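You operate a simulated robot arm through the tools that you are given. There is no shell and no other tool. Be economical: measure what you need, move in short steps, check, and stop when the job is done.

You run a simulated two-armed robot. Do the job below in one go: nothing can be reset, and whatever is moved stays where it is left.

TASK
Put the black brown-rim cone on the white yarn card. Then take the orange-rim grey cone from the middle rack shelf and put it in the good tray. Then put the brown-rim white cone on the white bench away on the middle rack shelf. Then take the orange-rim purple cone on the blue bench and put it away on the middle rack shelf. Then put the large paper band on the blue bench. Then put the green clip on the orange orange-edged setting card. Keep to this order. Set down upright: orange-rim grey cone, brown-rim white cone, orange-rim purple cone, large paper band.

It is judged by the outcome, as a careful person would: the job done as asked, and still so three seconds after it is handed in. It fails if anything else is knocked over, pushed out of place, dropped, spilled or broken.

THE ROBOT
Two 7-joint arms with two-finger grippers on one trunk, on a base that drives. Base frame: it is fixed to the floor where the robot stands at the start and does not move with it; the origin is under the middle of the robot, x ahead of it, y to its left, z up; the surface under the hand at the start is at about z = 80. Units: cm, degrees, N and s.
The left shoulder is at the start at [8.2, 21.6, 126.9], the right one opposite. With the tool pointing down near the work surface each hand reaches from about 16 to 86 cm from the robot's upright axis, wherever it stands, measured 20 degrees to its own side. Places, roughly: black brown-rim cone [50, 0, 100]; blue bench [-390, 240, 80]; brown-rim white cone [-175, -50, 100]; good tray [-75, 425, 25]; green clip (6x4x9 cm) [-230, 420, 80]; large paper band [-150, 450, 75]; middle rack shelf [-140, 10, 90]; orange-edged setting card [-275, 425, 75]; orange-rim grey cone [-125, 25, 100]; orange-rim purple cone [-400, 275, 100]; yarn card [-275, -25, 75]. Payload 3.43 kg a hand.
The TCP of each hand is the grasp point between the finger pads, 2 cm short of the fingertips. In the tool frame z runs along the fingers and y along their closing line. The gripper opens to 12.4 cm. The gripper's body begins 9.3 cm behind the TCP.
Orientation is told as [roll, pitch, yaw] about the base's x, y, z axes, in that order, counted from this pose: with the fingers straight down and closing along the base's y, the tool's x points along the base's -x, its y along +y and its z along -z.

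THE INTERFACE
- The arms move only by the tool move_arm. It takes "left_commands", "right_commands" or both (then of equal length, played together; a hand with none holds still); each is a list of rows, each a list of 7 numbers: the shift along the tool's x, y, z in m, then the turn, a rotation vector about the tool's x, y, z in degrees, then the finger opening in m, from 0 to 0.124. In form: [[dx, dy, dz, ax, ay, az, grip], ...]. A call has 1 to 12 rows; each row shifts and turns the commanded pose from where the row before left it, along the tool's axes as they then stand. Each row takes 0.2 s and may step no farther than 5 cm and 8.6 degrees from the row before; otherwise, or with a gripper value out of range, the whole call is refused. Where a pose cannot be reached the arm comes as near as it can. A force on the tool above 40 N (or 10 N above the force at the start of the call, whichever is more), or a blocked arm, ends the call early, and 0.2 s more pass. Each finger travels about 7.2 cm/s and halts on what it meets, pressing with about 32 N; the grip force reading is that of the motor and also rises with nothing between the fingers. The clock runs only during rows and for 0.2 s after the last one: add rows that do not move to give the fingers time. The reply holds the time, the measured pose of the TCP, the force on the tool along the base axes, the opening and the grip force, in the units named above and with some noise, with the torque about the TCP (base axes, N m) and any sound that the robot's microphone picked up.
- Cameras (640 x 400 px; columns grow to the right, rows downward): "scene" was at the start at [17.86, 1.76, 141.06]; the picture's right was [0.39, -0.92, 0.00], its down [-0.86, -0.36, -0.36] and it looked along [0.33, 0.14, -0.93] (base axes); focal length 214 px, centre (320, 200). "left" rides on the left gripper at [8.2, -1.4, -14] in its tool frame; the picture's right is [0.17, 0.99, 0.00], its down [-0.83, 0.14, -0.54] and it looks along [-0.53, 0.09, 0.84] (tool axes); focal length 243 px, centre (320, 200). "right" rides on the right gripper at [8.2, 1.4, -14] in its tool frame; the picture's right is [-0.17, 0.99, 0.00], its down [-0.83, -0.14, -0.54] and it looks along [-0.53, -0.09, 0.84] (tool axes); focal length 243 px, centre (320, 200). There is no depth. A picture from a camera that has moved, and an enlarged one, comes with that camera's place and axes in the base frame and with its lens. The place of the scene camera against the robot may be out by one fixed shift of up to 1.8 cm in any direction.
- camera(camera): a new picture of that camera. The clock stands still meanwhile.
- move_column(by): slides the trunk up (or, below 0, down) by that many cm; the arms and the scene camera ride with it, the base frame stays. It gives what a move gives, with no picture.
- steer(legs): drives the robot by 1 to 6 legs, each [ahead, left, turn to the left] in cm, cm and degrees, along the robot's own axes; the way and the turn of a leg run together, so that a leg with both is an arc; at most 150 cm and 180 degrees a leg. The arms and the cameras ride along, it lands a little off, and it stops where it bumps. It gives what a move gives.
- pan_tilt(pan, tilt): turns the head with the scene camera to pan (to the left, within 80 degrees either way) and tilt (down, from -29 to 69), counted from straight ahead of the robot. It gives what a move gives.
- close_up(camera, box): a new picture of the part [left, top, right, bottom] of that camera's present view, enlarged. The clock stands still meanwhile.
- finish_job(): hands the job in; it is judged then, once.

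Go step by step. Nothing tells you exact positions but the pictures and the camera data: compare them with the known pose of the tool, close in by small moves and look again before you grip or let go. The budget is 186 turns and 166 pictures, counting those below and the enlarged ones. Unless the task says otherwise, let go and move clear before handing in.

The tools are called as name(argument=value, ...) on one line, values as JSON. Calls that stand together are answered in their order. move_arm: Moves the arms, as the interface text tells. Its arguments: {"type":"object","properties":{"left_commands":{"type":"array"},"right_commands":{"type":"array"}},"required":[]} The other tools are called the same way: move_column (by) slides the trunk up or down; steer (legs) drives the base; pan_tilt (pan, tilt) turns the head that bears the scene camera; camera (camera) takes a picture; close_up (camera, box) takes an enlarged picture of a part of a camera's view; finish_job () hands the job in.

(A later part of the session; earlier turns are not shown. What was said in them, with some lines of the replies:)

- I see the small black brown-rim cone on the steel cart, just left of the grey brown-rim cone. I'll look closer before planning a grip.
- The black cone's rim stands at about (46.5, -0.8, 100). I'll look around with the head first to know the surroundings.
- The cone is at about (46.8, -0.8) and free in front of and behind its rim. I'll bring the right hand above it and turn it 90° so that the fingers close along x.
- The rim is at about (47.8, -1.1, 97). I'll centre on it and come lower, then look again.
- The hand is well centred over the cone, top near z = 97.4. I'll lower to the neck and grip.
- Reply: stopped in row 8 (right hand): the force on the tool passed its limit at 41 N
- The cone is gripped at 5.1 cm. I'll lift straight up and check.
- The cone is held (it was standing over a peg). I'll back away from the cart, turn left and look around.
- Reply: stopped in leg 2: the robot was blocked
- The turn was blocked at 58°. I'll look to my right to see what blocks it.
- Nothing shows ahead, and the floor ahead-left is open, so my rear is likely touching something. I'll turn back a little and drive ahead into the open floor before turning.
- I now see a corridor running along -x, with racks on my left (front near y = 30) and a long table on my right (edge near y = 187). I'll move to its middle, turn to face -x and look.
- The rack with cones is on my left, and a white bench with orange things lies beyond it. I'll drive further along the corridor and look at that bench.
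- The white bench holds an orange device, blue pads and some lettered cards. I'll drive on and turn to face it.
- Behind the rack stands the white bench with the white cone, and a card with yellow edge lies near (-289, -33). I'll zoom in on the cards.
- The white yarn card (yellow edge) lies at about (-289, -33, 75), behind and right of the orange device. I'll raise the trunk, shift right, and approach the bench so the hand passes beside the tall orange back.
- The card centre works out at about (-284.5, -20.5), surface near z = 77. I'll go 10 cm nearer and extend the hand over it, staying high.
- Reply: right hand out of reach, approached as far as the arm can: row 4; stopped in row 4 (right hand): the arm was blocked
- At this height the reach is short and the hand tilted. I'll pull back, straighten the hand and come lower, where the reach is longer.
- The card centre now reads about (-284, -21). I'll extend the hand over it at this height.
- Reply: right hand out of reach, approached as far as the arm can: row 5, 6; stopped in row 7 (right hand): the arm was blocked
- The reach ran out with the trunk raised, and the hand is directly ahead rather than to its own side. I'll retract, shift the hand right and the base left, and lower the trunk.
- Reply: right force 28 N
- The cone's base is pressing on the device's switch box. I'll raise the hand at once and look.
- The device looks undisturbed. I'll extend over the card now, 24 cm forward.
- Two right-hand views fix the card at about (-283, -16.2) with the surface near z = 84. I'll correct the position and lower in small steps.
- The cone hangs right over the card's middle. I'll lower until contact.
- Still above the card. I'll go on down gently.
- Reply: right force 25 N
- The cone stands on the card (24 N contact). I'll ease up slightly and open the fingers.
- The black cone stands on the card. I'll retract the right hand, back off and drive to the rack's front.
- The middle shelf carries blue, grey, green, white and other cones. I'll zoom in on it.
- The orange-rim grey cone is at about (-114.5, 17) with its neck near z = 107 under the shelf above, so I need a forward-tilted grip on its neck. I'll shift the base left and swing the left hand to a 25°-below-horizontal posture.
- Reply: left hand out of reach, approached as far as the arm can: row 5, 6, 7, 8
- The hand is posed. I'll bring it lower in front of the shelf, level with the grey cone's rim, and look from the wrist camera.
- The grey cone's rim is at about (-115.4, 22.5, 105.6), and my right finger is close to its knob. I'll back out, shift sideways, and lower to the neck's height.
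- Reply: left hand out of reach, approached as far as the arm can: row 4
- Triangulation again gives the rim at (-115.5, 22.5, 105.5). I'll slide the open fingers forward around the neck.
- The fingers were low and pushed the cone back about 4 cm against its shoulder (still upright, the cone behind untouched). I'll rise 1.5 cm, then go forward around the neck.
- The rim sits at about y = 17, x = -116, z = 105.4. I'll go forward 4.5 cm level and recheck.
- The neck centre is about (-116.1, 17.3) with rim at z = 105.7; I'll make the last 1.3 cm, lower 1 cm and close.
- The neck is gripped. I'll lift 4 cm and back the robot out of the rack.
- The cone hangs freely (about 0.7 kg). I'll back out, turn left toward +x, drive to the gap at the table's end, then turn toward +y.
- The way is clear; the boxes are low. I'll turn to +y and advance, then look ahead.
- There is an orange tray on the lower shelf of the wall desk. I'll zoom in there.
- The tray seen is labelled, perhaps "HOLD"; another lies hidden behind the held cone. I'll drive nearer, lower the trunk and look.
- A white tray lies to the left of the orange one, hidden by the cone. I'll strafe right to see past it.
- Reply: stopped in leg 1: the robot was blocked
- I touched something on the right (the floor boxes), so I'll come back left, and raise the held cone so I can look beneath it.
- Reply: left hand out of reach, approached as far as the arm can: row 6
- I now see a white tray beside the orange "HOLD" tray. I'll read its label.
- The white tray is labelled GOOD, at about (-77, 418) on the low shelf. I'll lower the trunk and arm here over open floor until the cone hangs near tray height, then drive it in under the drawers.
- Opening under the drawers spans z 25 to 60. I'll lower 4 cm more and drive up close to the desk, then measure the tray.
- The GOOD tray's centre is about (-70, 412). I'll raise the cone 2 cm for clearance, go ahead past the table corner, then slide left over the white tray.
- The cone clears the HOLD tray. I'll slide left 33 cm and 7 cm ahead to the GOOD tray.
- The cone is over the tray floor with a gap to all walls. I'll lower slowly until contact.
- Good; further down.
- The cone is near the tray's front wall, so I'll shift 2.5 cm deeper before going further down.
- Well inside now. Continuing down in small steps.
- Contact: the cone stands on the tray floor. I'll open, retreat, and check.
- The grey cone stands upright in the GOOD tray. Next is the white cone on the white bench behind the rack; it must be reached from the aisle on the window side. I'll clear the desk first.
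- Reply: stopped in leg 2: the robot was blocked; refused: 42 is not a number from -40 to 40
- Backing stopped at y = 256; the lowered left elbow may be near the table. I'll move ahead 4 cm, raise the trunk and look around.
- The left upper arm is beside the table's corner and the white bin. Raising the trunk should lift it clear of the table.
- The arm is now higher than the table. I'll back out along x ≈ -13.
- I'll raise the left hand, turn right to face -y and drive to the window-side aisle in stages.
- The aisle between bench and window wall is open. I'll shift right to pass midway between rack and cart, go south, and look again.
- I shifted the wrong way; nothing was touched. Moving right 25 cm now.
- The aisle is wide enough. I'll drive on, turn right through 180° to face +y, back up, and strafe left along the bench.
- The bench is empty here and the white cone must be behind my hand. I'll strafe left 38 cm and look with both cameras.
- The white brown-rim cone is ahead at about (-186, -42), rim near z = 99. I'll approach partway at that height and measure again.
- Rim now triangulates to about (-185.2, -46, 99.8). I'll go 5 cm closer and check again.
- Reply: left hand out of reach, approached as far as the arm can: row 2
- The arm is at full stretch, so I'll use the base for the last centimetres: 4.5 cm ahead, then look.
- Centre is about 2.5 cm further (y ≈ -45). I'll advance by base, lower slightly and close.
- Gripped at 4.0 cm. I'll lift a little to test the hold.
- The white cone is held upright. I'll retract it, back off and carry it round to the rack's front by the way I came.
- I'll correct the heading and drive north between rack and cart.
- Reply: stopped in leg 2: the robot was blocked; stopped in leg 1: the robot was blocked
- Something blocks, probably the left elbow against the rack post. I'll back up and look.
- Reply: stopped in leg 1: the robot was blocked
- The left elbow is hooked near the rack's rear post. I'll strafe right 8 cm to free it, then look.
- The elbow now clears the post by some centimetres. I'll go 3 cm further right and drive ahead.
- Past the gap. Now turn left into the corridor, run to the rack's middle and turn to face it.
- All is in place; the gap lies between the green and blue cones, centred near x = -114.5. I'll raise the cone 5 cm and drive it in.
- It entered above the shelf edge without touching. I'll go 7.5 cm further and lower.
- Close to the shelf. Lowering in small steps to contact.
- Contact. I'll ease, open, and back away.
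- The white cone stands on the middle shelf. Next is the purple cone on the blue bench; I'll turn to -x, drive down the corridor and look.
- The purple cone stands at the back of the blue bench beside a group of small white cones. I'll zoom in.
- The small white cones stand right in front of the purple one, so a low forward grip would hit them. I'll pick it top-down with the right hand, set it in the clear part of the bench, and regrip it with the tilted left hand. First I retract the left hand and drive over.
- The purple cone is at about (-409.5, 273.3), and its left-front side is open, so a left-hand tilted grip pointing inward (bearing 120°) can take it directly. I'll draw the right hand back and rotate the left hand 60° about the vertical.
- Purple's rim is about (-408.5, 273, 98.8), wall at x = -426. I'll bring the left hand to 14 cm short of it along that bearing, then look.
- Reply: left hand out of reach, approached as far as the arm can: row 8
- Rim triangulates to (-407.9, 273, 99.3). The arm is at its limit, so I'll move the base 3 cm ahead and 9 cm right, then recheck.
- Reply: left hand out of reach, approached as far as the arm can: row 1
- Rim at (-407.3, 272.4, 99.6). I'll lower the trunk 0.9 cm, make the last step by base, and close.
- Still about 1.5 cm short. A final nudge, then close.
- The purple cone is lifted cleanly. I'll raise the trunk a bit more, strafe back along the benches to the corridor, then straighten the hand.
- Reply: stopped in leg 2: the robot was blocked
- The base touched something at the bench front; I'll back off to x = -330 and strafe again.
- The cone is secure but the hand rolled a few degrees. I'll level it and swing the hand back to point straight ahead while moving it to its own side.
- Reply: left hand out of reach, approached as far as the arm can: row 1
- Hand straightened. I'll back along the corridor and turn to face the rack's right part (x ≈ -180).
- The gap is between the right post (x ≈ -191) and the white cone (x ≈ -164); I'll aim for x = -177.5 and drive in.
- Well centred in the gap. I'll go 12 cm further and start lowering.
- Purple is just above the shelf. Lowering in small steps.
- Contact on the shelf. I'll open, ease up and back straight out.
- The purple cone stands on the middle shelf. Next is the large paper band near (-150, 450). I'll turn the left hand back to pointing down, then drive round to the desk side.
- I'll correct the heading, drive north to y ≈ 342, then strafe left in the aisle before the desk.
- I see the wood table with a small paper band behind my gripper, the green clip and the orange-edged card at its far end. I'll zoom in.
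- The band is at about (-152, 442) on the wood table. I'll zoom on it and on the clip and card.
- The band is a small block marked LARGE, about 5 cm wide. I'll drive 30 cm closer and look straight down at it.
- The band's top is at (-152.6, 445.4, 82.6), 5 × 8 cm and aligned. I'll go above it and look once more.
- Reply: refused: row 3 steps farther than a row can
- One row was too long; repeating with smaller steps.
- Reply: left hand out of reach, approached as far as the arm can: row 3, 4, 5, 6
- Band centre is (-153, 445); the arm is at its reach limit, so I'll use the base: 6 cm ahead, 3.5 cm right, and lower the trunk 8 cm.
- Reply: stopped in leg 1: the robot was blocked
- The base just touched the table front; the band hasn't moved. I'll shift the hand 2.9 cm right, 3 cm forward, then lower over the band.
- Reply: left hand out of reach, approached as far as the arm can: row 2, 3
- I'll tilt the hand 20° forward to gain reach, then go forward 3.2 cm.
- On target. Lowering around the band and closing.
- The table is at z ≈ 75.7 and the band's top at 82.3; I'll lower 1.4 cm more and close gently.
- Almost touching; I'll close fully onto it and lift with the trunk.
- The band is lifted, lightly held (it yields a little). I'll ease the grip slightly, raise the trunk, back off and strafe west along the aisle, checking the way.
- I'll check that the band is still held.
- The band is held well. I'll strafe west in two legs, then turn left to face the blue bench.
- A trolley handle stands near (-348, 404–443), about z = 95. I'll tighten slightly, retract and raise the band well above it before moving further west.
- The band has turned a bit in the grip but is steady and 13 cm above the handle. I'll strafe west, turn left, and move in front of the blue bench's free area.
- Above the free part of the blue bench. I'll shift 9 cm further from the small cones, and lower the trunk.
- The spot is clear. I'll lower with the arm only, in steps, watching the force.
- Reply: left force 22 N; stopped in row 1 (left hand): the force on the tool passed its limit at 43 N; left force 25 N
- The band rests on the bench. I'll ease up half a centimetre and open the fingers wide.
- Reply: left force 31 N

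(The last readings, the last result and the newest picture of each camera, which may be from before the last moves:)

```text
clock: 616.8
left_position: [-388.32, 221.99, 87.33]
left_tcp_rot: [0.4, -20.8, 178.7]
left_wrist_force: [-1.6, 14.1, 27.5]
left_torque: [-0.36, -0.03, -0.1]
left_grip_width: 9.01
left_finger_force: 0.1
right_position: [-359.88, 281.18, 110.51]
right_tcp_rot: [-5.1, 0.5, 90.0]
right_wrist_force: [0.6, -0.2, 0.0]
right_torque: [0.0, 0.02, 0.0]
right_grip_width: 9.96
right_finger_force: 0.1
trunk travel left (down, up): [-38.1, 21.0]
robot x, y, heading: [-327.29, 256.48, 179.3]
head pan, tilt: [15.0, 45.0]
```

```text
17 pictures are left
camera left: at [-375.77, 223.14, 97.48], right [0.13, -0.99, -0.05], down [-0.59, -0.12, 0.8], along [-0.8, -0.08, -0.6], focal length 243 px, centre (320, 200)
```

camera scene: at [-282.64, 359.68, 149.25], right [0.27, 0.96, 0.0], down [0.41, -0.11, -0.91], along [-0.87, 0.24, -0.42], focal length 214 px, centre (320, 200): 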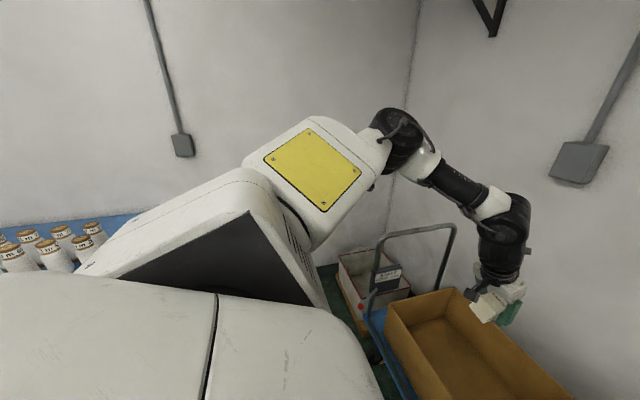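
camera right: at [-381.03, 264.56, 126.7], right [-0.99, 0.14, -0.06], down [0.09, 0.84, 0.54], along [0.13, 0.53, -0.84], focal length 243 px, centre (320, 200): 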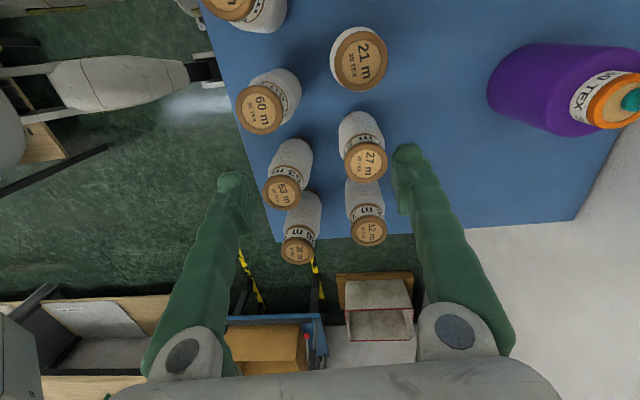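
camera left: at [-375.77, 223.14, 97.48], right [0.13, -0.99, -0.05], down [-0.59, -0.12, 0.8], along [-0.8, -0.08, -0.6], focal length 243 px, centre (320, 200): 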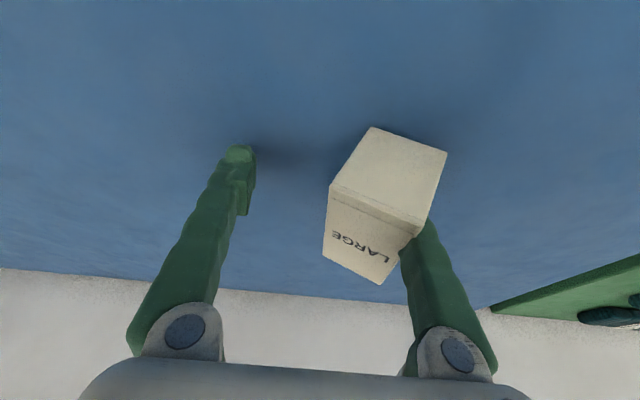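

The fingertips themselves are touching the bench, and the band followed one finger. I'll raise the hand slightly and look.

move_arm(left_commands=[[-0.0024, 0, -0.0066, 0, 0, 0, 0.1], [-0.0017, 0, -0.0047, 0, 0, 0, 0.11], [0, 0, 0, 0, 0, 0, 0.11]])

close_up(camera="left", box=[280, 90, 520, 310])

```text
clock: 617.6
left_position: [-388.27, 221.58, 88.0]
left_tcp_rot: [0.4, -20.2, 178.7]
left_wrist_force: [0.4, -1.0, -0.2]
left_torque: [-0.03, 0.02, 0.0]
left_grip_width: 11.0
left_finger_force: 0.0
right_position: [-360.06, 281.0, 110.41]
right_tcp_rot: [-5.1, 0.4, 90.0]
right_wrist_force: [-0.4, -0.7, 0.2]
right_torque: [-0.02, 0.02, -0.02]
right_grip_width: 10.0
right_finger_force: 0.0
trunk travel left (down, up): [-38.1, 21.0]
robot x, y, heading: [-326.69, 256.28, 179.1]
head pan, tilt: [15.0, 45.0]
```

```text
1.82 times, centred on (400, 200) of left
camera zoom: at [-375.72, 222.79, 98.35], right [0.14, -0.99, -0.05], down [-0.6, -0.12, 0.79], along [-0.79, -0.08, -0.61], focal length 441 px, centre (174, 200)
```

zoom: 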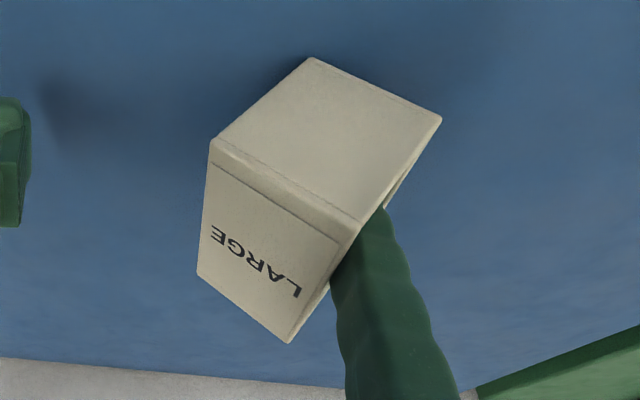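

The band seems to cling to one finger. I'll retract 3 cm along the fingers' own direction and see whether it stays.

move_arm(left_commands=[[0, 0, -0.01, 0, 0, 0, 0.11], [0, 0, -0.02, 0, 0, 0, 0.11], [0, 0, 0, 0, 0, 0, 0.11]])

camera(camera="left")

```text
clock: 618.4
left_position: [-387.45, 221.64, 90.92]
left_tcp_rot: [0.3, -20.3, 178.8]
left_wrist_force: [-0.2, 0.3, -0.7]
left_torque: [0.03, -0.03, 0.03]
left_grip_width: 11.02
left_finger_force: 0.1
right_position: [-360.11, 280.92, 110.49]
right_tcp_rot: [-5.2, 0.3, 90.0]
right_wrist_force: [-1.0, -0.2, -0.4]
right_torque: [-0.01, 0.01, 0.01]
right_grip_width: 10.0
right_finger_force: 0.1
trunk travel left (down, up): [-38.1, 21.0]
robot x, y, heading: [-326.65, 256.5, 179.3]
head pan, tilt: [15.0, 45.0]
```

```text
15 pictures are left
camera left: at [-374.77, 222.77, 101.24], right [0.14, -0.99, -0.05], down [-0.59, -0.12, 0.79], along [-0.79, -0.08, -0.6], focal length 243 px, centre (320, 200)
```

left: 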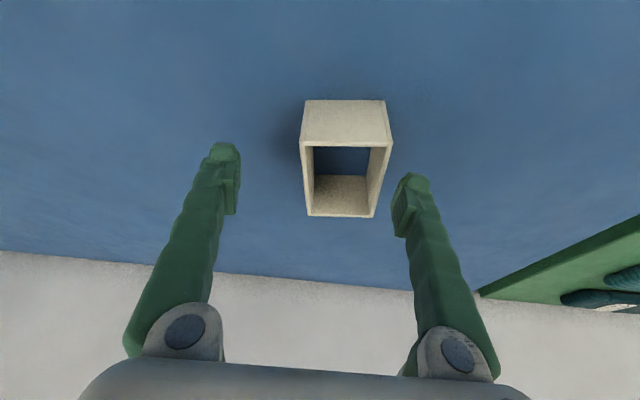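

The band is an open hoop and has tipped: its open end now faces up. I need to see which side carries the LARGE panel before turning it back.

close_up(camera="scene", box=[190, 130, 310, 230])

```text
4.00 times, centred on (250, 180) of scene
camera zoom: at [-348.47, 254.44, 139.47], right [-0.25, 0.97, 0.0], down [0.69, 0.17, -0.71], along [-0.69, -0.17, -0.71], focal length 858 px, centre (600, 280)
```

zoom: 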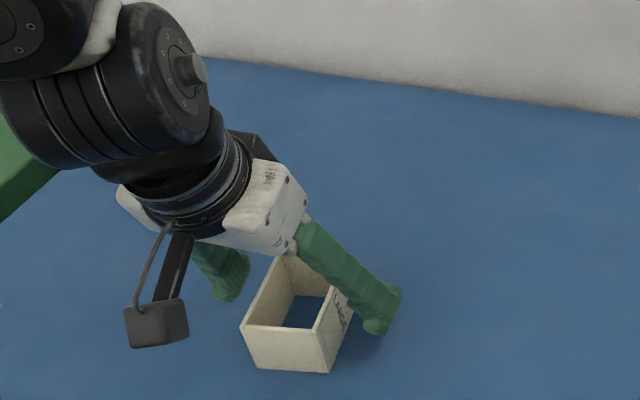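

LARGE is on the +y side. I'll pinch that wall from above (one finger inside the hoop), then roll the hand 90° so LARGE comes on top. First I rise, level the hand and narrow the fingers.

move_arm(left_commands=[[-0.0171, 0, -0.047, 0, 0, 0, 0.11], [0, 0, 0, 0, 8, 0, 0.08], [0, 0, 0, 0, 8, 0, 0.05], [0, 0, 0, 0, 4.2, 0, 0.035], [0, -0.011, 0, 0, 0, 0, 0.035], [0, 0, 0, 0, 0, 0, 0.035]])

camera(camera="left")

```text
clock: 619.8
left_position: [-387.34, 222.79, 95.99]
left_tcp_rot: [0.3, -0.1, 178.8]
left_wrist_force: [-0.4, 0.3, 0.3]
left_torque: [0.0, -0.03, 0.0]
left_grip_width: 3.5
left_finger_force: 0.0
right_position: [-360.05, 281.0, 110.45]
right_tcp_rot: [-5.2, 0.4, 90.0]
right_wrist_force: [-0.8, -0.1, -0.5]
right_torque: [0.02, -0.01, 0.0]
right_grip_width: 10.0
right_finger_force: 0.1
trunk travel left (down, up): [-38.1, 21.0]
robot x, y, heading: [-326.75, 256.57, 179.3]
head pan, tilt: [15.0, 45.0]
```

```text
13 pictures are left
camera left: at [-378.99, 224.08, 109.97], right [0.15, -0.99, 0.0], down [-0.83, -0.12, 0.54], along [-0.54, -0.08, -0.84], focal length 243 px, centre (320, 200)
```

left: 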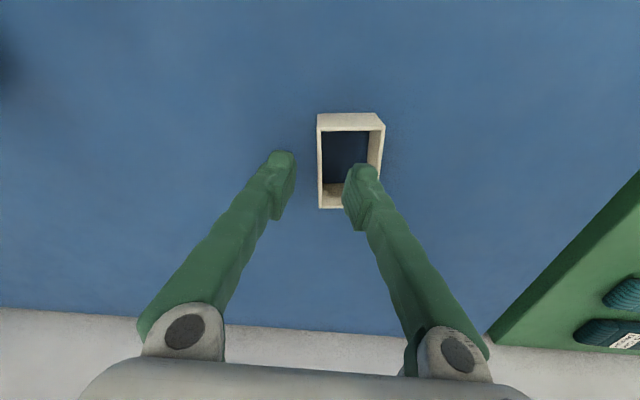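

The +y wall is centred at (-388.6, 222.6), rotated about 10°. I'll align, lower straddling the wall, and pinch it.

move_arm(left_commands=[[-0.013, 0.001, 0, 0, 0, -5, 0.035], [0, 0, 0, 0, 0, -5, 0.035], [0, 0, 0.04, 0, 0, 0, 0.035], [0, 0, 0.035, 0, 0, 0, 0.035], [0, 0, 0, 0, 0, 0, 0.035]])

camera(camera="left")

```text
clock: 621.0
left_position: [-388.63, 222.86, 88.43]
left_tcp_rot: [0.2, -0.3, -171.2]
left_wrist_force: [-0.1, -0.1, 0.6]
left_torque: [0.01, 0.0, 0.0]
left_grip_width: 3.5
left_finger_force: 0.0
right_position: [-359.94, 280.91, 110.49]
right_tcp_rot: [-5.0, 0.4, 90.1]
right_wrist_force: [0.6, -0.4, 0.4]
right_torque: [0.03, 0.0, -0.02]
right_grip_width: 9.98
right_finger_force: 0.0
trunk travel left (down, up): [-38.1, 21.0]
robot x, y, heading: [-327.14, 256.51, 179.3]
head pan, tilt: [15.0, 45.0]
```

```text
12 pictures are left
camera left: at [-380.61, 225.52, 102.45], right [0.32, -0.95, 0.0], down [-0.8, -0.26, 0.54], along [-0.51, -0.17, -0.84], focal length 243 px, centre (320, 200)
```

left: 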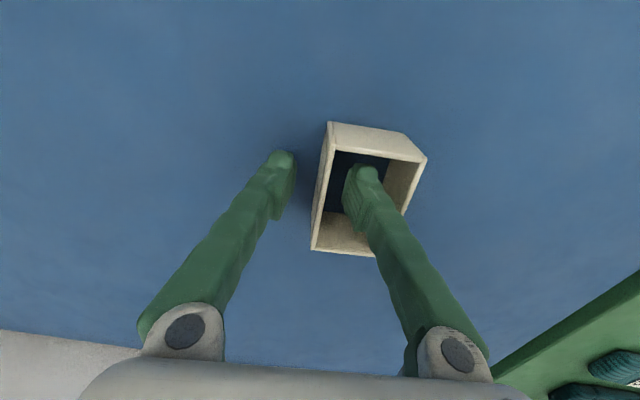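

One finger is inside the hoop, the other outside. Pinching the wall now.

move_arm(left_commands=[[0, 0, 0, 0, 0, 0, 0.025], [0, 0, 0, 0, 0, 0, 0.015], [0, 0, 0, 0, 0, 0, 0.008], [0, 0, 0, 0, 0, 0, 0.002], [0, 0, 0, 0, 0, 0, 0.0], [0, 0, -0.01, 0, 0, 0, 0.0], [0, 0, -0.04, 0, 0, 0, 0.0], [0, 0, -0.05, 0, 0, 0, 0.0], [0, 0, -0.02, 0, 0, 0, 0.0]])

camera(camera="left")

```text
clock: 623.0
left_position: [-388.57, 222.85, 100.38]
left_tcp_rot: [0.3, -0.2, -171.0]
left_wrist_force: [0.8, 0.1, -0.5]
left_torque: [0.01, 0.0, -0.01]
left_grip_width: 0.58
left_finger_force: 32.3
right_position: [-360.08, 280.95, 110.52]
right_tcp_rot: [-5.3, 0.4, 89.9]
right_wrist_force: [0.0, -0.8, 0.5]
right_torque: [0.03, 0.02, -0.01]
right_grip_width: 10.0
right_finger_force: 0.0
trunk travel left (down, up): [-38.1, 21.0]
robot x, y, heading: [-327.03, 256.72, 179.1]
head pan, tilt: [15.0, 45.0]
```

```text
11 pictures are left
camera left: at [-380.66, 225.51, 114.46], right [0.32, -0.95, 0.0], down [-0.8, -0.26, 0.54], along [-0.51, -0.17, -0.84], focal length 243 px, centre (320, 200)
```

left: 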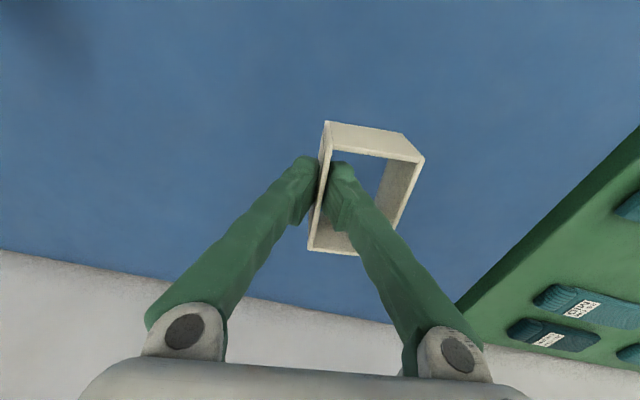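

The wall is firmly pinched and lifted. Now I roll the hand 80° about the robot's forward axis so that the LARGE panel turns up.

move_arm(left_commands=[[0, 0, 0, 8, 0, 0, 0.0], [0, 0, 0, 8, 0, 0, 0.0], [0, 0, 0, 8, 0, 0, 0.0], [0, 0, 0, 8, 0, 0, 0.0], [0, 0, 0, 8, 0, 0, 0.0], [0, 0, 0, 8, 0, 0, 0.0], [0, 0, 0, 8, 0, 0, 0.0], [0, 0, 0, 8, 0, 0, 0.0], [0, 0, 0, 8, 0, 0, 0.0], [0, 0, 0, 8, 0, 0, 0.0], [0, 0, 0, 0, 0, 0, 0.0]])

camera(camera="scene")

```text
clock: 625.4
left_position: [-388.6, 222.75, 100.4]
left_tcp_rot: [-79.7, -0.1, -171.2]
left_wrist_force: [0.6, 0.6, -0.2]
left_torque: [-0.02, 0.03, 0.0]
left_grip_width: 0.6
left_finger_force: 32.3
right_position: [-360.0, 281.03, 110.48]
right_tcp_rot: [-5.3, 0.4, 90.0]
right_wrist_force: [0.5, 0.6, -0.8]
right_torque: [-0.01, 0.0, -0.05]
right_grip_width: 10.01
right_finger_force: 0.1
trunk travel left (down, up): [-38.1, 21.0]
robot x, y, heading: [-327.05, 256.65, 179.3]
head pan, tilt: [15.0, 45.0]
```

```text
10 pictures are left
camera scene: at [-348.4, 254.5, 139.49], right [-0.25, 0.97, 0.0], down [0.69, 0.17, -0.71], along [-0.69, -0.17, -0.71], focal length 214 px, centre (320, 200)
```

scene: 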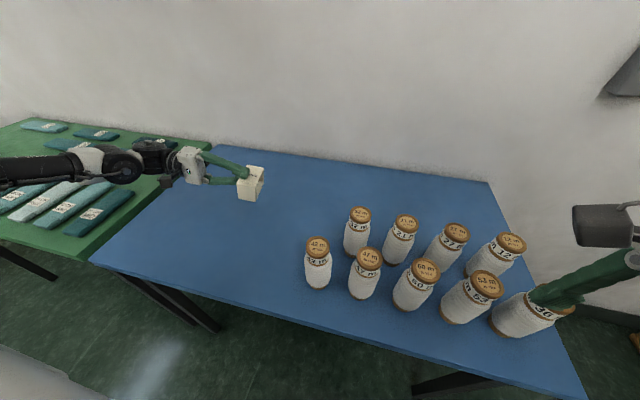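

LARGE now faces up and slightly back. I'll lower it to the bench, watching the force.

move_arm(left_commands=[[0, 0.0394, 0.007, 0, 0, 0, 0.0], [0, 0.0296, 0.0052, 0, 0, 0, 0.0]])

move_arm(left_commands=[[0, 0.0098, 0.0017, 0, 0, 0, 0.0]])

move_arm(left_commands=[[0, 0.006, 0.001, 0, 0, 0, 0.0]])

close_up(camera="scene", box=[200, 140, 320, 240])

```text
clock: 626.0
left_position: [-388.73, 222.73, 93.4]
left_tcp_rot: [-79.5, -0.4, -171.0]
left_wrist_force: [0.5, 0.3, 0.5]
left_torque: [0.01, 0.01, 0.0]
left_grip_width: 0.61
left_finger_force: 32.2
right_position: [-360.09, 281.06, 110.5]
right_tcp_rot: [-5.2, 0.4, 90.0]
right_wrist_force: [-0.4, -0.1, -0.4]
right_torque: [0.0, -0.01, 0.01]
right_grip_width: 10.0
right_finger_force: 0.0
trunk travel left (down, up): [-38.1, 21.0]
robot x, y, heading: [-326.98, 256.73, 179.1]
head pan, tilt: [15.0, 45.0]
```

```text
clock: 626.4
left_position: [-388.26, 222.92, 92.78]
left_tcp_rot: [-79.3, -0.3, -171.1]
left_wrist_force: [-0.2, -0.2, 0.6]
left_torque: [-0.01, 0.0, 0.03]
left_grip_width: 0.59
left_finger_force: 32.0
left hand out of reach, approached as far as the arm can: row 1
right_position: [-360.06, 280.95, 110.44]
right_tcp_rot: [-5.2, 0.4, 90.1]
right_wrist_force: [-0.3, -0.2, 0.0]
right_torque: [-0.02, -0.05, 0.02]
right_grip_width: 10.0
right_finger_force: 0.0
trunk travel left (down, up): [-38.1, 21.0]
robot x, y, heading: [-326.86, 256.46, 179.4]
head pan, tilt: [15.0, 45.0]
```

```text
clock: 626.8
left_position: [-387.88, 223.08, 92.56]
left_tcp_rot: [-79.6, -0.3, -171.1]
left_wrist_force: [0.0, -0.2, -0.4]
left_torque: [0.03, 0.0, 0.0]
left_grip_width: 0.6
left_finger_force: 31.3
left hand out of reach, approached as far as the arm can: row 1
right_position: [-360.01, 280.93, 110.43]
right_tcp_rot: [-5.3, 0.4, 90.0]
right_wrist_force: [0.3, -0.6, -0.6]
right_torque: [-0.01, 0.02, -0.02]
right_grip_width: 10.0
right_finger_force: 0.0
trunk travel left (down, up): [-38.1, 21.0]
robot x, y, heading: [-327.14, 256.37, 179.3]
head pan, tilt: [15.0, 45.0]
```

```text
4.00 times, centred on (260, 190) of scene
camera zoom: at [-348.41, 254.45, 139.48], right [-0.25, 0.97, 0.0], down [0.69, 0.17, -0.71], along [-0.69, -0.17, -0.71], focal length 858 px, centre (560, 240)
```

zoom: 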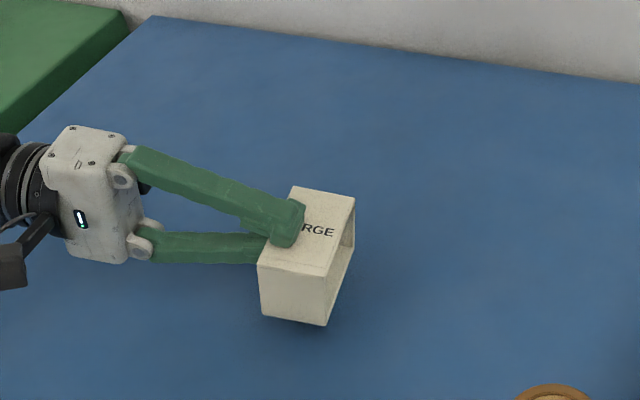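

LARGE is on top. The arm can't go lower here, so I'll lower the trunk in small steps.

move_column(by=-0.7)

move_column(by=-0.6)

move_column(by=-0.5)

```text
clock: 627.4
left_position: [-388.02, 223.17, 91.88]
left_tcp_rot: [-79.7, -0.2, -171.2]
left_wrist_force: [0.5, -0.1, 0.4]
left_torque: [0.03, 0.01, -0.01]
left_grip_width: 0.58
left_finger_force: 32.7
right_position: [-360.01, 280.97, 109.67]
right_tcp_rot: [-5.2, 0.3, 90.0]
right_wrist_force: [0.2, 0.6, -0.4]
right_torque: [-0.01, 0.03, -0.01]
right_grip_width: 10.0
right_finger_force: 0.1
trunk travel left (down, up): [-37.4, 21.7]
robot x, y, heading: [-326.69, 256.71, 179.0]
head pan, tilt: [15.0, 45.0]
```

```text
clock: 627.9
left_position: [-388.02, 223.12, 91.36]
left_tcp_rot: [-79.8, -0.2, -171.1]
left_wrist_force: [-1.0, 0.8, 0.2]
left_torque: [-0.06, -0.01, -0.04]
left_grip_width: 0.61
left_finger_force: 32.0
right_position: [-360.03, 281.02, 109.15]
right_tcp_rot: [-5.1, 0.4, 90.0]
right_wrist_force: [-0.4, 0.7, 0.4]
right_torque: [0.02, 0.02, 0.02]
right_grip_width: 9.99
right_finger_force: 0.0
trunk travel left (down, up): [-36.8, 22.3]
robot x, y, heading: [-327.08, 256.94, 179.3]
head pan, tilt: [15.0, 45.0]
```

```text
clock: 628.5
left_position: [-387.95, 223.13, 90.96]
left_tcp_rot: [-79.8, -0.3, -171.1]
left_wrist_force: [0.2, 0.2, 0.6]
left_torque: [0.01, 0.0, 0.02]
left_grip_width: 0.61
left_finger_force: 32.1
right_position: [-360.0, 280.98, 108.67]
right_tcp_rot: [-5.2, 0.5, 90.0]
right_wrist_force: [0.6, -0.1, 0.1]
right_torque: [0.01, -0.02, 0.0]
right_grip_width: 9.99
right_finger_force: 0.1
trunk travel left (down, up): [-36.3, 22.8]
robot x, y, heading: [-326.57, 256.34, 179.2]
head pan, tilt: [15.0, 45.0]
```

move_column(by=-0.5)

move_column(by=-0.4)

move_column(by=-0.4)

```text
clock: 629.0
left_position: [-387.95, 223.11, 90.43]
left_tcp_rot: [-79.8, -0.3, -171.1]
left_wrist_force: [0.6, -3.6, 6.9]
left_torque: [0.09, -0.01, 0.03]
left_grip_width: 0.63
left_finger_force: 32.0
right_position: [-359.99, 280.93, 108.22]
right_tcp_rot: [-5.2, 0.5, 90.0]
right_wrist_force: [0.1, -0.6, -0.1]
right_torque: [-0.02, 0.0, 0.05]
right_grip_width: 10.02
right_finger_force: 0.0
trunk travel left (down, up): [-35.8, 23.3]
robot x, y, heading: [-326.69, 256.96, 179.0]
head pan, tilt: [15.0, 45.0]
```

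```text
clock: 629.5
left_position: [-387.92, 222.99, 90.29]
left_tcp_rot: [-79.8, -0.7, -171.1]
left_wrist_force: [0.9, -12.2, 25.7]
left_torque: [0.25, 0.01, 0.01]
left_grip_width: 0.57
left_finger_force: 32.1
right_position: [-359.88, 280.92, 107.78]
right_tcp_rot: [-5.1, 0.4, 90.1]
right_wrist_force: [-0.3, 0.6, 0.1]
right_torque: [0.02, -0.01, 0.0]
right_grip_width: 9.98
right_finger_force: 0.0
trunk travel left (down, up): [-35.4, 23.7]
robot x, y, heading: [-326.52, 256.32, 178.8]
head pan, tilt: [15.0, 45.0]
```

```text
clock: 629.9
left_position: [-388.11, 223.01, 90.31]
left_tcp_rot: [-79.9, -0.9, -171.2]
left_wrist_force: [5.1, -4.1, 8.6]
left_torque: [0.17, -0.07, -0.09]
left_grip_width: 0.62
left_finger_force: 32.1
right_position: [-360.05, 280.86, 107.51]
right_tcp_rot: [-5.3, 0.4, 90.0]
right_wrist_force: [-0.7, 0.0, -0.3]
right_torque: [0.02, -0.05, -0.04]
right_grip_width: 9.96
right_finger_force: 0.1
trunk travel left (down, up): [-35.2, 23.9]
robot x, y, heading: [-326.18, 256.85, 179.2]
head pan, tilt: [15.0, 45.0]
stopped: the force on the tool passed its limit at 43 N (the readings are from after the stop); the commanded pose is now the measured one
```

Contact again. I'll ease up, open the fingers 2.6 cm and withdraw horizontally out of the hoop.

move_arm(left_commands=[[0, -0.003, -0.0005, 0, 0, 0, 0.0], [0, 0, 0, 0, 0, 0, 0.008], [0, 0, 0, 0, 0, 0, 0.016], [0, 0, 0, 0, 0, 0, 0.025], [0, 0, 0, 0, 0, 0, 0.025], [0, 0.003, -0.0148, 0, 0, 0, 0.025], [0, 0.0045, -0.0246, 0, 0, 0, 0.025], [0, 0.0045, -0.0246, 0, 0, 0, 0.025], [0, 0, 0, 0, 0, 0, 0.025]])

close_up(camera="scene", box=[190, 140, 310, 240])

```text
clock: 631.9
left_position: [-386.39, 217.32, 91.2]
left_tcp_rot: [-79.6, -0.8, -171.0]
left_wrist_force: [0.4, -0.7, -0.2]
left_torque: [0.02, 0.0, -0.01]
left_grip_width: 2.48
left_finger_force: 0.1
left hand out of reach, approached as far as the arm can: row 7, 8
right_position: [-360.11, 280.87, 107.65]
right_tcp_rot: [-5.3, 0.4, 89.9]
right_wrist_force: [-0.5, -0.1, 0.6]
right_torque: [0.0, -0.02, -0.01]
right_grip_width: 10.0
right_finger_force: 0.2
trunk travel left (down, up): [-35.2, 23.9]
robot x, y, heading: [-327.3, 256.54, 179.2]
head pan, tilt: [15.0, 45.0]
```

```text
4.00 times, centred on (250, 190) of scene
camera zoom: at [-349.15, 254.46, 136.61], right [-0.25, 0.97, 0.0], down [0.69, 0.17, -0.71], along [-0.69, -0.17, -0.71], focal length 858 px, centre (600, 240)
```

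zoom: 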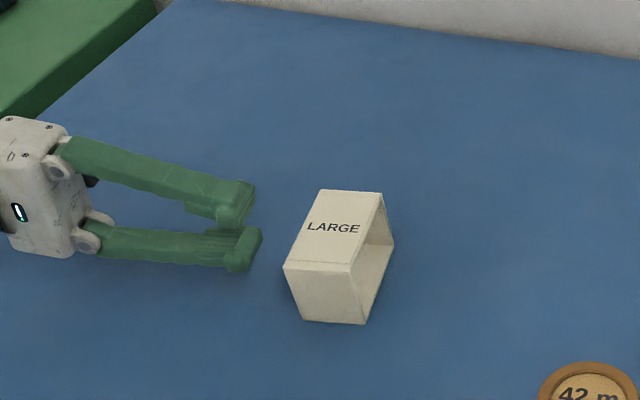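

The band stands on the blue bench, LARGE side up, clear of the hand. Now I raise the trunk, back off, restore the left hand's posture, and return to the wood table for the green clip.

move_column(by=22)

steer(legs=[[-10, 0, 0]])

move_arm(left_commands=[[0.01, 0, 0, -8, 0, 0, 0.06], [0.01, 0, 0, -8, 0, 0, 0.06], [0.01, 0, 0, -8, 0, 0, 0.06], [0.01, 0, 0, -8, 0, 0, 0.06], [0.01, 0, 0, -8, 0, 0, 0.06], [0.01, 0, 0, -8, 0, 0, 0.06], [0.01, 0, 0, -8, 0, 0, 0.06], [0.01, 0, 0, -8, 0, 0, 0.06], [0.01, 0, 0, -8, 0, 0, 0.06], [0.01, 0, 0, -8, 0, 0, 0.06], [0.02, 0, 0, 0, 0, 0, 0.06]])

steer(legs=[[0, 0, 1], [0, -86, 0], [0, 0, -90]])

```text
clock: 634.2
left_position: [-386.28, 217.24, 134.79]
left_tcp_rot: [-83.5, -22.3, -170.1]
left_wrist_force: [0.4, -0.6, 0.6]
left_torque: [0.03, 0.03, 0.02]
left_grip_width: 2.49
left_finger_force: 0.0
right_position: [-360.15, 280.89, 129.47]
right_tcp_rot: [-5.5, 0.4, 89.9]
right_wrist_force: [0.4, 1.2, 0.3]
right_torque: [0.0, 0.0, -0.01]
right_grip_width: 9.98
right_finger_force: 0.0
trunk travel left (down, up): [-57.2, 1.9]
robot x, y, heading: [-326.75, 256.47, 179.2]
head pan, tilt: [15.0, 45.0]
```

```text
clock: 635.5
left_position: [-376.44, 217.03, 134.64]
left_tcp_rot: [-83.5, -22.3, -170.1]
left_wrist_force: [0.2, -0.5, -0.1]
left_torque: [-0.01, 0.02, -0.02]
left_grip_width: 2.51
left_finger_force: 0.1
right_position: [-350.35, 280.75, 129.46]
right_tcp_rot: [-5.5, 0.4, 89.9]
right_wrist_force: [-0.4, -0.1, -0.1]
right_torque: [-0.01, -0.01, 0.02]
right_grip_width: 10.01
right_finger_force: 0.0
trunk travel left (down, up): [-57.2, 1.9]
robot x, y, heading: [-317.07, 256.6, 179.1]
head pan, tilt: [15.0, 45.0]
```

```text
clock: 637.9
left_position: [-365.31, 218.92, 130.15]
left_tcp_rot: [-3.5, -22.5, -170.0]
left_wrist_force: [0.9, 0.5, -0.1]
left_torque: [-0.01, 0.03, 0.01]
left_grip_width: 6.01
left_finger_force: 0.2
right_position: [-350.15, 280.79, 129.62]
right_tcp_rot: [-5.3, 0.4, 90.0]
right_wrist_force: [-0.7, -0.2, 0.1]
right_torque: [0.01, 0.02, 0.0]
right_grip_width: 10.01
right_finger_force: 0.1
trunk travel left (down, up): [-57.2, 1.9]
robot x, y, heading: [-317.46, 256.48, 179.2]
head pan, tilt: [15.0, 45.0]
```

```text
clock: 655.4
left_position: [-355.09, 390.76, 130.18]
left_tcp_rot: [-3.5, -22.4, 100.2]
left_wrist_force: [-0.3, -0.8, 0.2]
left_torque: [-0.01, -0.01, 0.0]
left_grip_width: 6.02
left_finger_force: 0.0
right_position: [-293.22, 375.84, 129.52]
right_tcp_rot: [-5.4, 0.4, 0.3]
right_wrist_force: [0.1, -1.2, 0.3]
right_torque: [-0.01, 0.0, -0.01]
right_grip_width: 10.0
right_finger_force: 0.0
trunk travel left (down, up): [-57.2, 1.9]
robot x, y, heading: [-317.12, 342.12, 89.8]
head pan, tilt: [15.0, 45.0]
```

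I'll strafe to the clip, lower the trunk, level the right hand and bring it over the clip.

steer(legs=[[0, -60, 0], [24, 0, 0]])

move_column(by=-16)

move_arm(right_commands=[[0, 0, 0, -5.3, 0, 0, 0.11], [0, 0.03, 0.02, 0, 0, 0, 0.11], [0, 0.03, 0.03, 0, 0, 0, 0.11], [0, 0.03, 0, 0, 0, 0, 0.11], [0, 0, 0, 0, 0, 0, 0.11]])

camera(camera="right")

```text
clock: 665.5
left_position: [-294.67, 413.89, 130.43]
left_tcp_rot: [-3.4, -22.5, 100.3]
left_wrist_force: [0.0, 0.2, 0.7]
left_torque: [0.01, 0.01, -0.03]
left_grip_width: 5.99
left_finger_force: 0.1
right_position: [-232.86, 399.04, 129.71]
right_tcp_rot: [-5.1, 0.4, 0.4]
right_wrist_force: [0.8, -0.8, 0.4]
right_torque: [0.04, 0.02, 0.01]
right_grip_width: 10.01
right_finger_force: 0.1
trunk travel left (down, up): [-57.2, 1.9]
robot x, y, heading: [-256.67, 365.76, 89.5]
head pan, tilt: [15.0, 45.0]
```

```text
clock: 667.3
left_position: [-294.56, 414.03, 114.18]
left_tcp_rot: [-3.4, -22.5, 100.2]
left_wrist_force: [0.6, -0.8, 0.6]
left_torque: [-0.02, 0.03, 0.02]
left_grip_width: 5.99
left_finger_force: 0.0
right_position: [-232.83, 399.36, 113.59]
right_tcp_rot: [-5.3, 0.5, 0.4]
right_wrist_force: [0.1, 0.5, 0.1]
right_torque: [0.04, -0.03, 0.01]
right_grip_width: 9.99
right_finger_force: 0.0
trunk travel left (down, up): [-41.2, 17.9]
robot x, y, heading: [-256.9, 365.6, 89.8]
head pan, tilt: [15.0, 45.0]
```

```text
clock: 668.5
left_position: [-294.69, 414.19, 114.32]
left_tcp_rot: [-3.5, -22.3, 100.2]
left_wrist_force: [-0.5, 0.7, 0.4]
left_torque: [-0.01, 0.02, 0.01]
left_grip_width: 6.0
left_finger_force: 0.1
right_position: [-233.01, 408.97, 109.01]
right_tcp_rot: [-0.1, 0.5, 0.4]
right_wrist_force: [0.7, 0.3, 0.4]
right_torque: [0.0, 0.03, 0.01]
right_grip_width: 11.03
right_finger_force: 0.1
right hand out of reach, approached as far as the arm can: row 1
trunk travel left (down, up): [-41.2, 17.9]
robot x, y, heading: [-256.88, 365.79, 89.5]
head pan, tilt: [15.0, 45.0]
```

```text
7 pictures are left
camera right: at [-241.3, 410.34, 123.06], right [0.16, 0.99, 0.0], down [0.84, -0.13, 0.53], along [0.53, -0.09, -0.85], focal length 243 px, centre (320, 200)
```

right: 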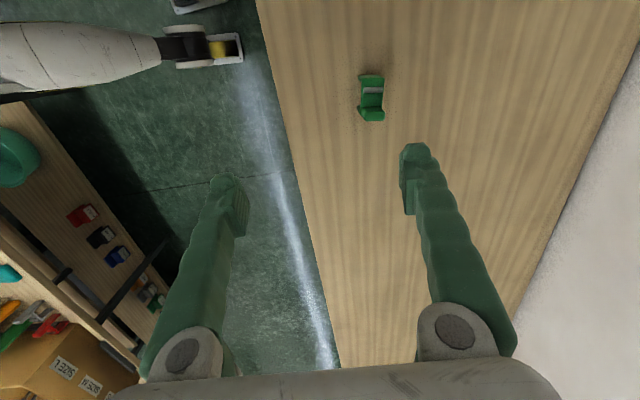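

The clip stands at about (-234.5, 417.8), 6 cm along x, 4 cm along y, about 9 cm tall. I'll move above it and check once.

move_arm(right_commands=[[0.008, 0.03, 0.01, 0, 0, 0, 0.1], [0.007, 0.03, 0.02, 0, 0, 0, 0.1], [0, 0.028, 0.03, 0, 0, 0, 0.1], [0, 0, 0.04, 0, 0, 0, 0.1], [0, 0, 0.03, 0, 0, 0, 0.1], [0, 0, 0, 0, 0, 0, 0.1]])

camera(camera="right")

```text
clock: 669.9
left_position: [-294.71, 414.02, 114.25]
left_tcp_rot: [-3.4, -22.4, 100.2]
left_wrist_force: [0.6, 0.2, -0.1]
left_torque: [0.0, 0.02, -0.01]
left_grip_width: 6.0
left_finger_force: 0.1
right_position: [-234.72, 417.64, 95.93]
right_tcp_rot: [0.1, 0.4, 0.4]
right_wrist_force: [0.5, -0.4, -0.1]
right_torque: [0.04, -0.02, -0.02]
right_grip_width: 9.96
right_finger_force: 0.0
trunk travel left (down, up): [-41.2, 17.9]
robot x, y, heading: [-256.87, 365.89, 89.5]
head pan, tilt: [15.0, 45.0]
```

```text
6 pictures are left
camera right: at [-243.06, 418.95, 110.13], right [0.16, 0.99, 0.0], down [0.84, -0.13, 0.53], along [0.53, -0.09, -0.85], focal length 243 px, centre (320, 200)
```

right: 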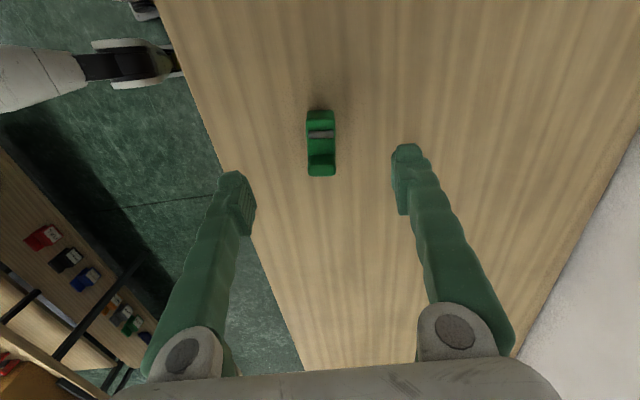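

The clip is centred between the fingers and tall. I'll lower around it and close.

move_arm(right_commands=[[-0.008, -0.002, 0.04, 0, 0, 0, 0.1], [0, 0, 0.05, 0, 0, 0, 0.1], [0, 0, 0.05, 0, 0, 0, 0.1], [0, 0, 0, 0, 0, 0, 0.08], [0, 0, 0, 0, 0, 0, 0.06], [0, 0, 0, 0, 0, 0, 0.045], [0, 0, 0, 0, 0, 0, 0.03], [0, 0, 0, 0, 0, 0, 0.02], [0, 0, 0, 0, 0, 0, 0.02]])

```text
clock: 671.9
left_position: [-294.65, 414.13, 114.17]
left_tcp_rot: [-3.5, -22.3, 100.2]
left_wrist_force: [0.1, -0.3, 0.2]
left_torque: [-0.02, 0.01, -0.02]
left_grip_width: 5.99
left_finger_force: 0.1
right_position: [-234.13, 417.6, 81.91]
right_tcp_rot: [-0.1, 0.5, 0.5]
right_wrist_force: [-1.1, 0.2, -0.4]
right_torque: [0.01, 0.0, -0.01]
right_grip_width: 3.44
right_finger_force: 31.8
trunk travel left (down, up): [-41.2, 17.9]
robot x, y, heading: [-256.93, 365.8, 89.4]
head pan, tilt: [15.0, 45.0]
```

Gripped at 3.4 cm. I'll lift it, and strafe left toward the card, then look.

move_arm(right_commands=[[0, 0, -0.02, 0, 0, 0, 0.02], [0, 0, -0.04, 0, 0, 0, 0.02], [0, 0, -0.05, 0, 0, 0, 0.02], [0, 0, -0.03, 0, 0, 0, 0.02]])

steer(legs=[[0, 24, 0]])

camera(camera="right")

```text
clock: 672.9
left_position: [-294.67, 413.99, 114.28]
left_tcp_rot: [-3.5, -22.4, 100.4]
left_wrist_force: [-0.5, 0.0, 0.4]
left_torque: [0.02, 0.0, -0.01]
left_grip_width: 6.0
left_finger_force: 0.0
right_position: [-233.82, 417.53, 96.02]
right_tcp_rot: [0.0, 0.4, 0.5]
right_wrist_force: [-0.2, -0.8, -0.5]
right_torque: [0.01, 0.0, 0.02]
right_grip_width: 3.44
right_finger_force: 31.5
trunk travel left (down, up): [-41.2, 17.9]
robot x, y, heading: [-256.61, 365.96, 89.4]
head pan, tilt: [15.0, 45.0]
```

```text
clock: 676.7
left_position: [-318.33, 414.24, 114.23]
left_tcp_rot: [-3.6, -22.4, 100.1]
left_wrist_force: [0.4, 0.6, 0.3]
left_torque: [0.0, 0.0, 0.02]
left_grip_width: 5.98
left_finger_force: 0.1
right_position: [-257.54, 417.74, 95.93]
right_tcp_rot: [0.0, 0.3, 0.4]
right_wrist_force: [-1.1, 0.0, -0.1]
right_torque: [0.01, 0.02, -0.01]
right_grip_width: 3.47
right_finger_force: 32.7
trunk travel left (down, up): [-41.2, 17.9]
robot x, y, heading: [-280.81, 366.07, 89.7]
head pan, tilt: [15.0, 45.0]
```

```text
5 pictures are left
camera right: at [-265.79, 419.06, 110.05], right [0.16, 0.99, 0.0], down [0.84, -0.13, 0.53], along [0.53, -0.09, -0.85], focal length 243 px, centre (320, 200)
```

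right: 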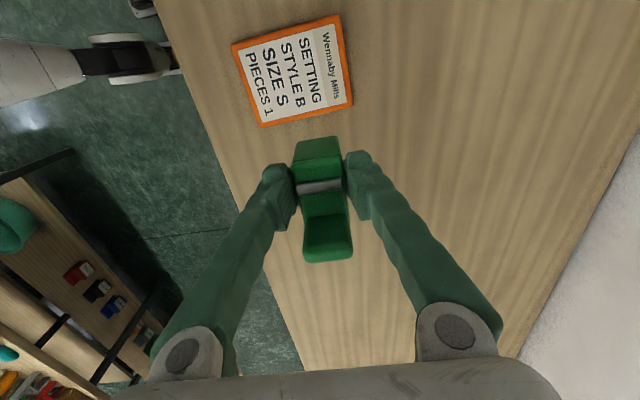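

The orange-edged setting card's centre is at about (-263.6, 415.5). I'll move the clip over it, lower most of the way and check.

move_arm(right_commands=[[0.031, -0.011, 0, 0, 0, 0, 0.02], [0.03, -0.011, 0, 0, 0, 0, 0.02], [0, 0, 0.04, 0, 0, 0, 0.02], [0, 0, 0.04, 0, 0, 0, 0.02], [0, 0, 0.02, 0, 0, 0, 0.02], [0, 0, 0, 0, 0, 0, 0.02]])

camera(camera="right")

```text
clock: 678.1
left_position: [-318.24, 414.36, 114.3]
left_tcp_rot: [-3.5, -22.4, 100.1]
left_wrist_force: [-0.7, -0.1, 0.4]
left_torque: [0.0, 0.03, -0.01]
left_grip_width: 6.01
left_finger_force: 0.0
right_position: [-263.81, 415.6, 85.93]
right_tcp_rot: [0.0, 0.4, 0.3]
right_wrist_force: [0.1, 0.0, 0.2]
right_torque: [-0.03, 0.02, -0.03]
right_grip_width: 3.45
right_finger_force: 32.0
trunk travel left (down, up): [-41.2, 17.9]
robot x, y, heading: [-280.34, 366.09, 89.6]
head pan, tilt: [15.0, 45.0]
```

```text
4 pictures are left
camera right: at [-272.05, 416.84, 100.02], right [0.16, 0.99, 0.0], down [0.84, -0.14, 0.53], along [0.53, -0.09, -0.85], focal length 243 px, centre (320, 200)
```

right: 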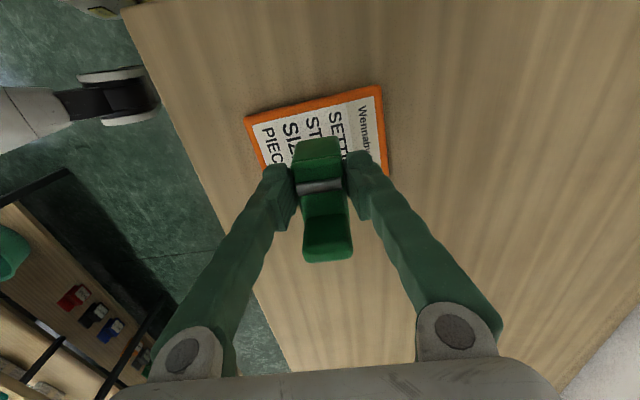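

Well centred on the card. Lowering in small steps to contact.

move_arm(right_commands=[[0, 0, 0.01, 0, 0, 0, 0.02], [0, 0, 0.01, 0, 0, 0, 0.02]])

move_arm(right_commands=[[0, 0, 0.005, 0, 0, 0, 0.02]])

move_arm(right_commands=[[0, 0, 0.004, 0, 0, 0, 0.02]])

move_arm(right_commands=[[0, 0, 0.004, 0, 0, 0, 0.02]])

```text
clock: 678.7
left_position: [-318.38, 414.35, 114.23]
left_tcp_rot: [-3.5, -22.4, 100.2]
left_wrist_force: [-0.6, 0.3, -0.5]
left_torque: [0.0, 0.03, 0.0]
left_grip_width: 5.98
left_finger_force: 0.1
right_position: [-263.74, 415.45, 83.78]
right_tcp_rot: [-0.1, 0.4, 0.3]
right_wrist_force: [-1.0, -0.5, 0.1]
right_torque: [0.02, -0.01, 0.0]
right_grip_width: 3.46
right_finger_force: 32.3
trunk travel left (down, up): [-41.2, 17.9]
robot x, y, heading: [-280.72, 365.97, 89.7]
head pan, tilt: [15.0, 45.0]
```

```text
clock: 679.1
left_position: [-318.36, 414.36, 114.22]
left_tcp_rot: [-3.5, -22.4, 100.2]
left_wrist_force: [0.4, 0.9, -0.4]
left_torque: [0.02, 0.01, -0.01]
left_grip_width: 6.0
left_finger_force: 0.0
right_position: [-263.78, 415.64, 83.49]
right_tcp_rot: [0.0, 0.4, 0.3]
right_wrist_force: [-0.5, -0.4, -0.9]
right_torque: [-0.02, -0.01, 0.01]
right_grip_width: 3.46
right_finger_force: 31.2
trunk travel left (down, up): [-41.2, 17.9]
robot x, y, heading: [-280.68, 366.07, 89.5]
head pan, tilt: [15.0, 45.0]
```

```text
clock: 679.5
left_position: [-318.34, 414.39, 114.2]
left_tcp_rot: [-3.5, -22.4, 100.2]
left_wrist_force: [-0.3, 0.3, -1.1]
left_torque: [0.04, 0.02, -0.02]
left_grip_width: 6.01
left_finger_force: 0.1
right_position: [-263.84, 415.45, 82.92]
right_tcp_rot: [-0.1, 0.3, 0.3]
right_wrist_force: [0.8, -1.2, 0.3]
right_torque: [0.0, 0.04, 0.02]
right_grip_width: 3.45
right_finger_force: 31.7
trunk travel left (down, up): [-41.2, 17.9]
robot x, y, heading: [-280.81, 366.22, 89.5]
head pan, tilt: [15.0, 45.0]
```

```text
clock: 679.9
left_position: [-318.2, 414.09, 114.35]
left_tcp_rot: [-3.5, -22.5, 100.1]
left_wrist_force: [1.0, 0.3, 0.0]
left_torque: [0.01, -0.02, 0.02]
left_grip_width: 6.0
left_finger_force: 0.0
right_position: [-263.86, 415.57, 82.86]
right_tcp_rot: [0.2, 0.4, 0.2]
right_wrist_force: [2.5, 0.0, 18.9]
right_torque: [-0.12, -0.44, 0.02]
right_grip_width: 3.42
right_finger_force: 31.9
trunk travel left (down, up): [-41.2, 17.9]
robot x, y, heading: [-280.65, 365.93, 89.5]
head pan, tilt: [15.0, 45.0]
```

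Contact. I'll ease up, open slowly, rise straight up, and look.

move_arm(right_commands=[[0, 0, -0.003, 0, 0, 0, 0.02], [0, 0, 0, 0, 0, 0, 0.035], [0, 0, 0, 0, 0, 0, 0.045], [0, 0, 0, 0, 0, 0, 0.06], [0, 0, 0, 0, 0, 0, 0.08], [0, 0, 0, 0, 0, 0, 0.09], [0, 0, -0.03, 0, 0, 0, 0.09], [0, 0, -0.05, 0, 0, 0, 0.09], [0, 0, -0.05, 0, 0, 0, 0.09], [0, 0, -0.02, 0, 0, 0, 0.09]])

camera(camera="right")

```text
clock: 682.1
left_position: [-318.37, 414.34, 114.26]
left_tcp_rot: [-3.5, -22.5, 100.0]
left_wrist_force: [-0.6, 0.1, 0.0]
left_torque: [-0.01, -0.01, -0.04]
left_grip_width: 6.01
left_finger_force: 0.0
right_position: [-263.72, 415.36, 97.96]
right_tcp_rot: [-0.1, 0.5, 0.3]
right_wrist_force: [-1.0, -0.4, 0.1]
right_torque: [-0.02, -0.01, 0.03]
right_grip_width: 9.01
right_finger_force: 0.0
trunk travel left (down, up): [-41.2, 17.9]
robot x, y, heading: [-280.81, 366.29, 89.3]
head pan, tilt: [15.0, 45.0]
```

```text
3 pictures are left
camera right: at [-271.89, 416.71, 112.13], right [0.16, 0.99, 0.0], down [0.83, -0.13, 0.53], along [0.53, -0.09, -0.85], focal length 243 px, centre (320, 200)
```

right: 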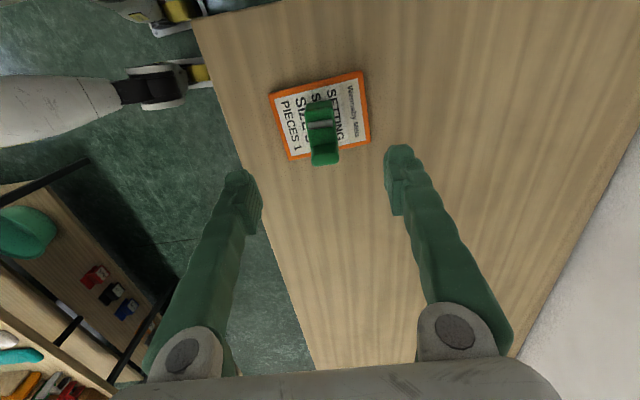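

The clip stands on the setting card. I'll back off and take one last look toward the band.

steer(legs=[[-18, 0, 0]])

pan_tilt(pan=80, tilt=30)

camera(camera="scene")

```text
clock: 683.8
left_position: [-318.47, 396.7, 114.16]
left_tcp_rot: [-3.5, -22.4, 99.9]
left_wrist_force: [0.6, 0.0, 0.0]
left_torque: [0.02, 0.0, -0.02]
left_grip_width: 5.97
left_finger_force: 0.1
right_position: [-263.67, 397.75, 97.85]
right_tcp_rot: [-0.1, 0.4, 0.1]
right_wrist_force: [-0.5, 0.7, -0.1]
right_torque: [0.01, 0.01, 0.01]
right_grip_width: 9.0
right_finger_force: 0.1
trunk travel left (down, up): [-41.2, 17.9]
robot x, y, heading: [-280.69, 348.06, 89.4]
head pan, tilt: [15.0, 45.0]
```

```text
clock: 685.2
left_position: [-318.35, 396.54, 114.29]
left_tcp_rot: [-3.6, -22.4, 100.1]
left_wrist_force: [0.7, -0.3, 1.1]
left_torque: [-0.04, -0.02, 0.03]
left_grip_width: 6.01
left_finger_force: 0.1
right_position: [-263.82, 397.59, 97.91]
right_tcp_rot: [0.0, 0.4, 0.2]
right_wrist_force: [0.5, -0.6, 0.0]
right_torque: [0.02, 0.01, 0.02]
right_grip_width: 8.98
right_finger_force: 0.1
trunk travel left (down, up): [-41.2, 17.9]
robot x, y, heading: [-280.87, 347.88, 89.4]
head pan, tilt: [80.0, 30.0]
```

```text
2 pictures are left
camera scene: at [-289.46, 362.5, 144.83], right [0.18, 0.98, 0.0], down [0.49, -0.09, -0.87], along [-0.85, 0.16, -0.5], focal length 214 px, centre (320, 200)
```

scene: 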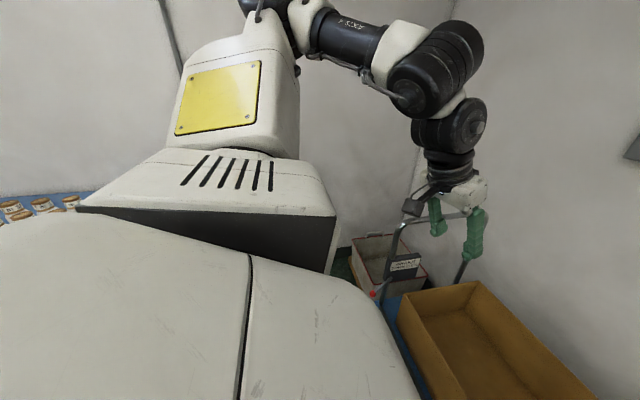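

The band can't be seen from here, but it stood flat and still when I left it. Every item is in its place and both hands are clear, so I'm handing in.

finish_job()

```text
The job is handed in.
```

I did all six placements in the order you gave and handed the job in with both hands clear.

- **Paper band:** it tipped onto its side when I first let go of it on the blue bench. I picked it up again and set it back with the LARGE label on top. It stood flat when I left; I could not see it in my last look.
- **Black cone:** on the way, its base pressed on the bander's switch box with about 28 N. Nothing looked disturbed.
- **Bumps:** the robot was stopped by contact several times: at the floor boxes, a rack post, the bench fronts and a table edge. I saw nothing displaced, but did not check each spot.
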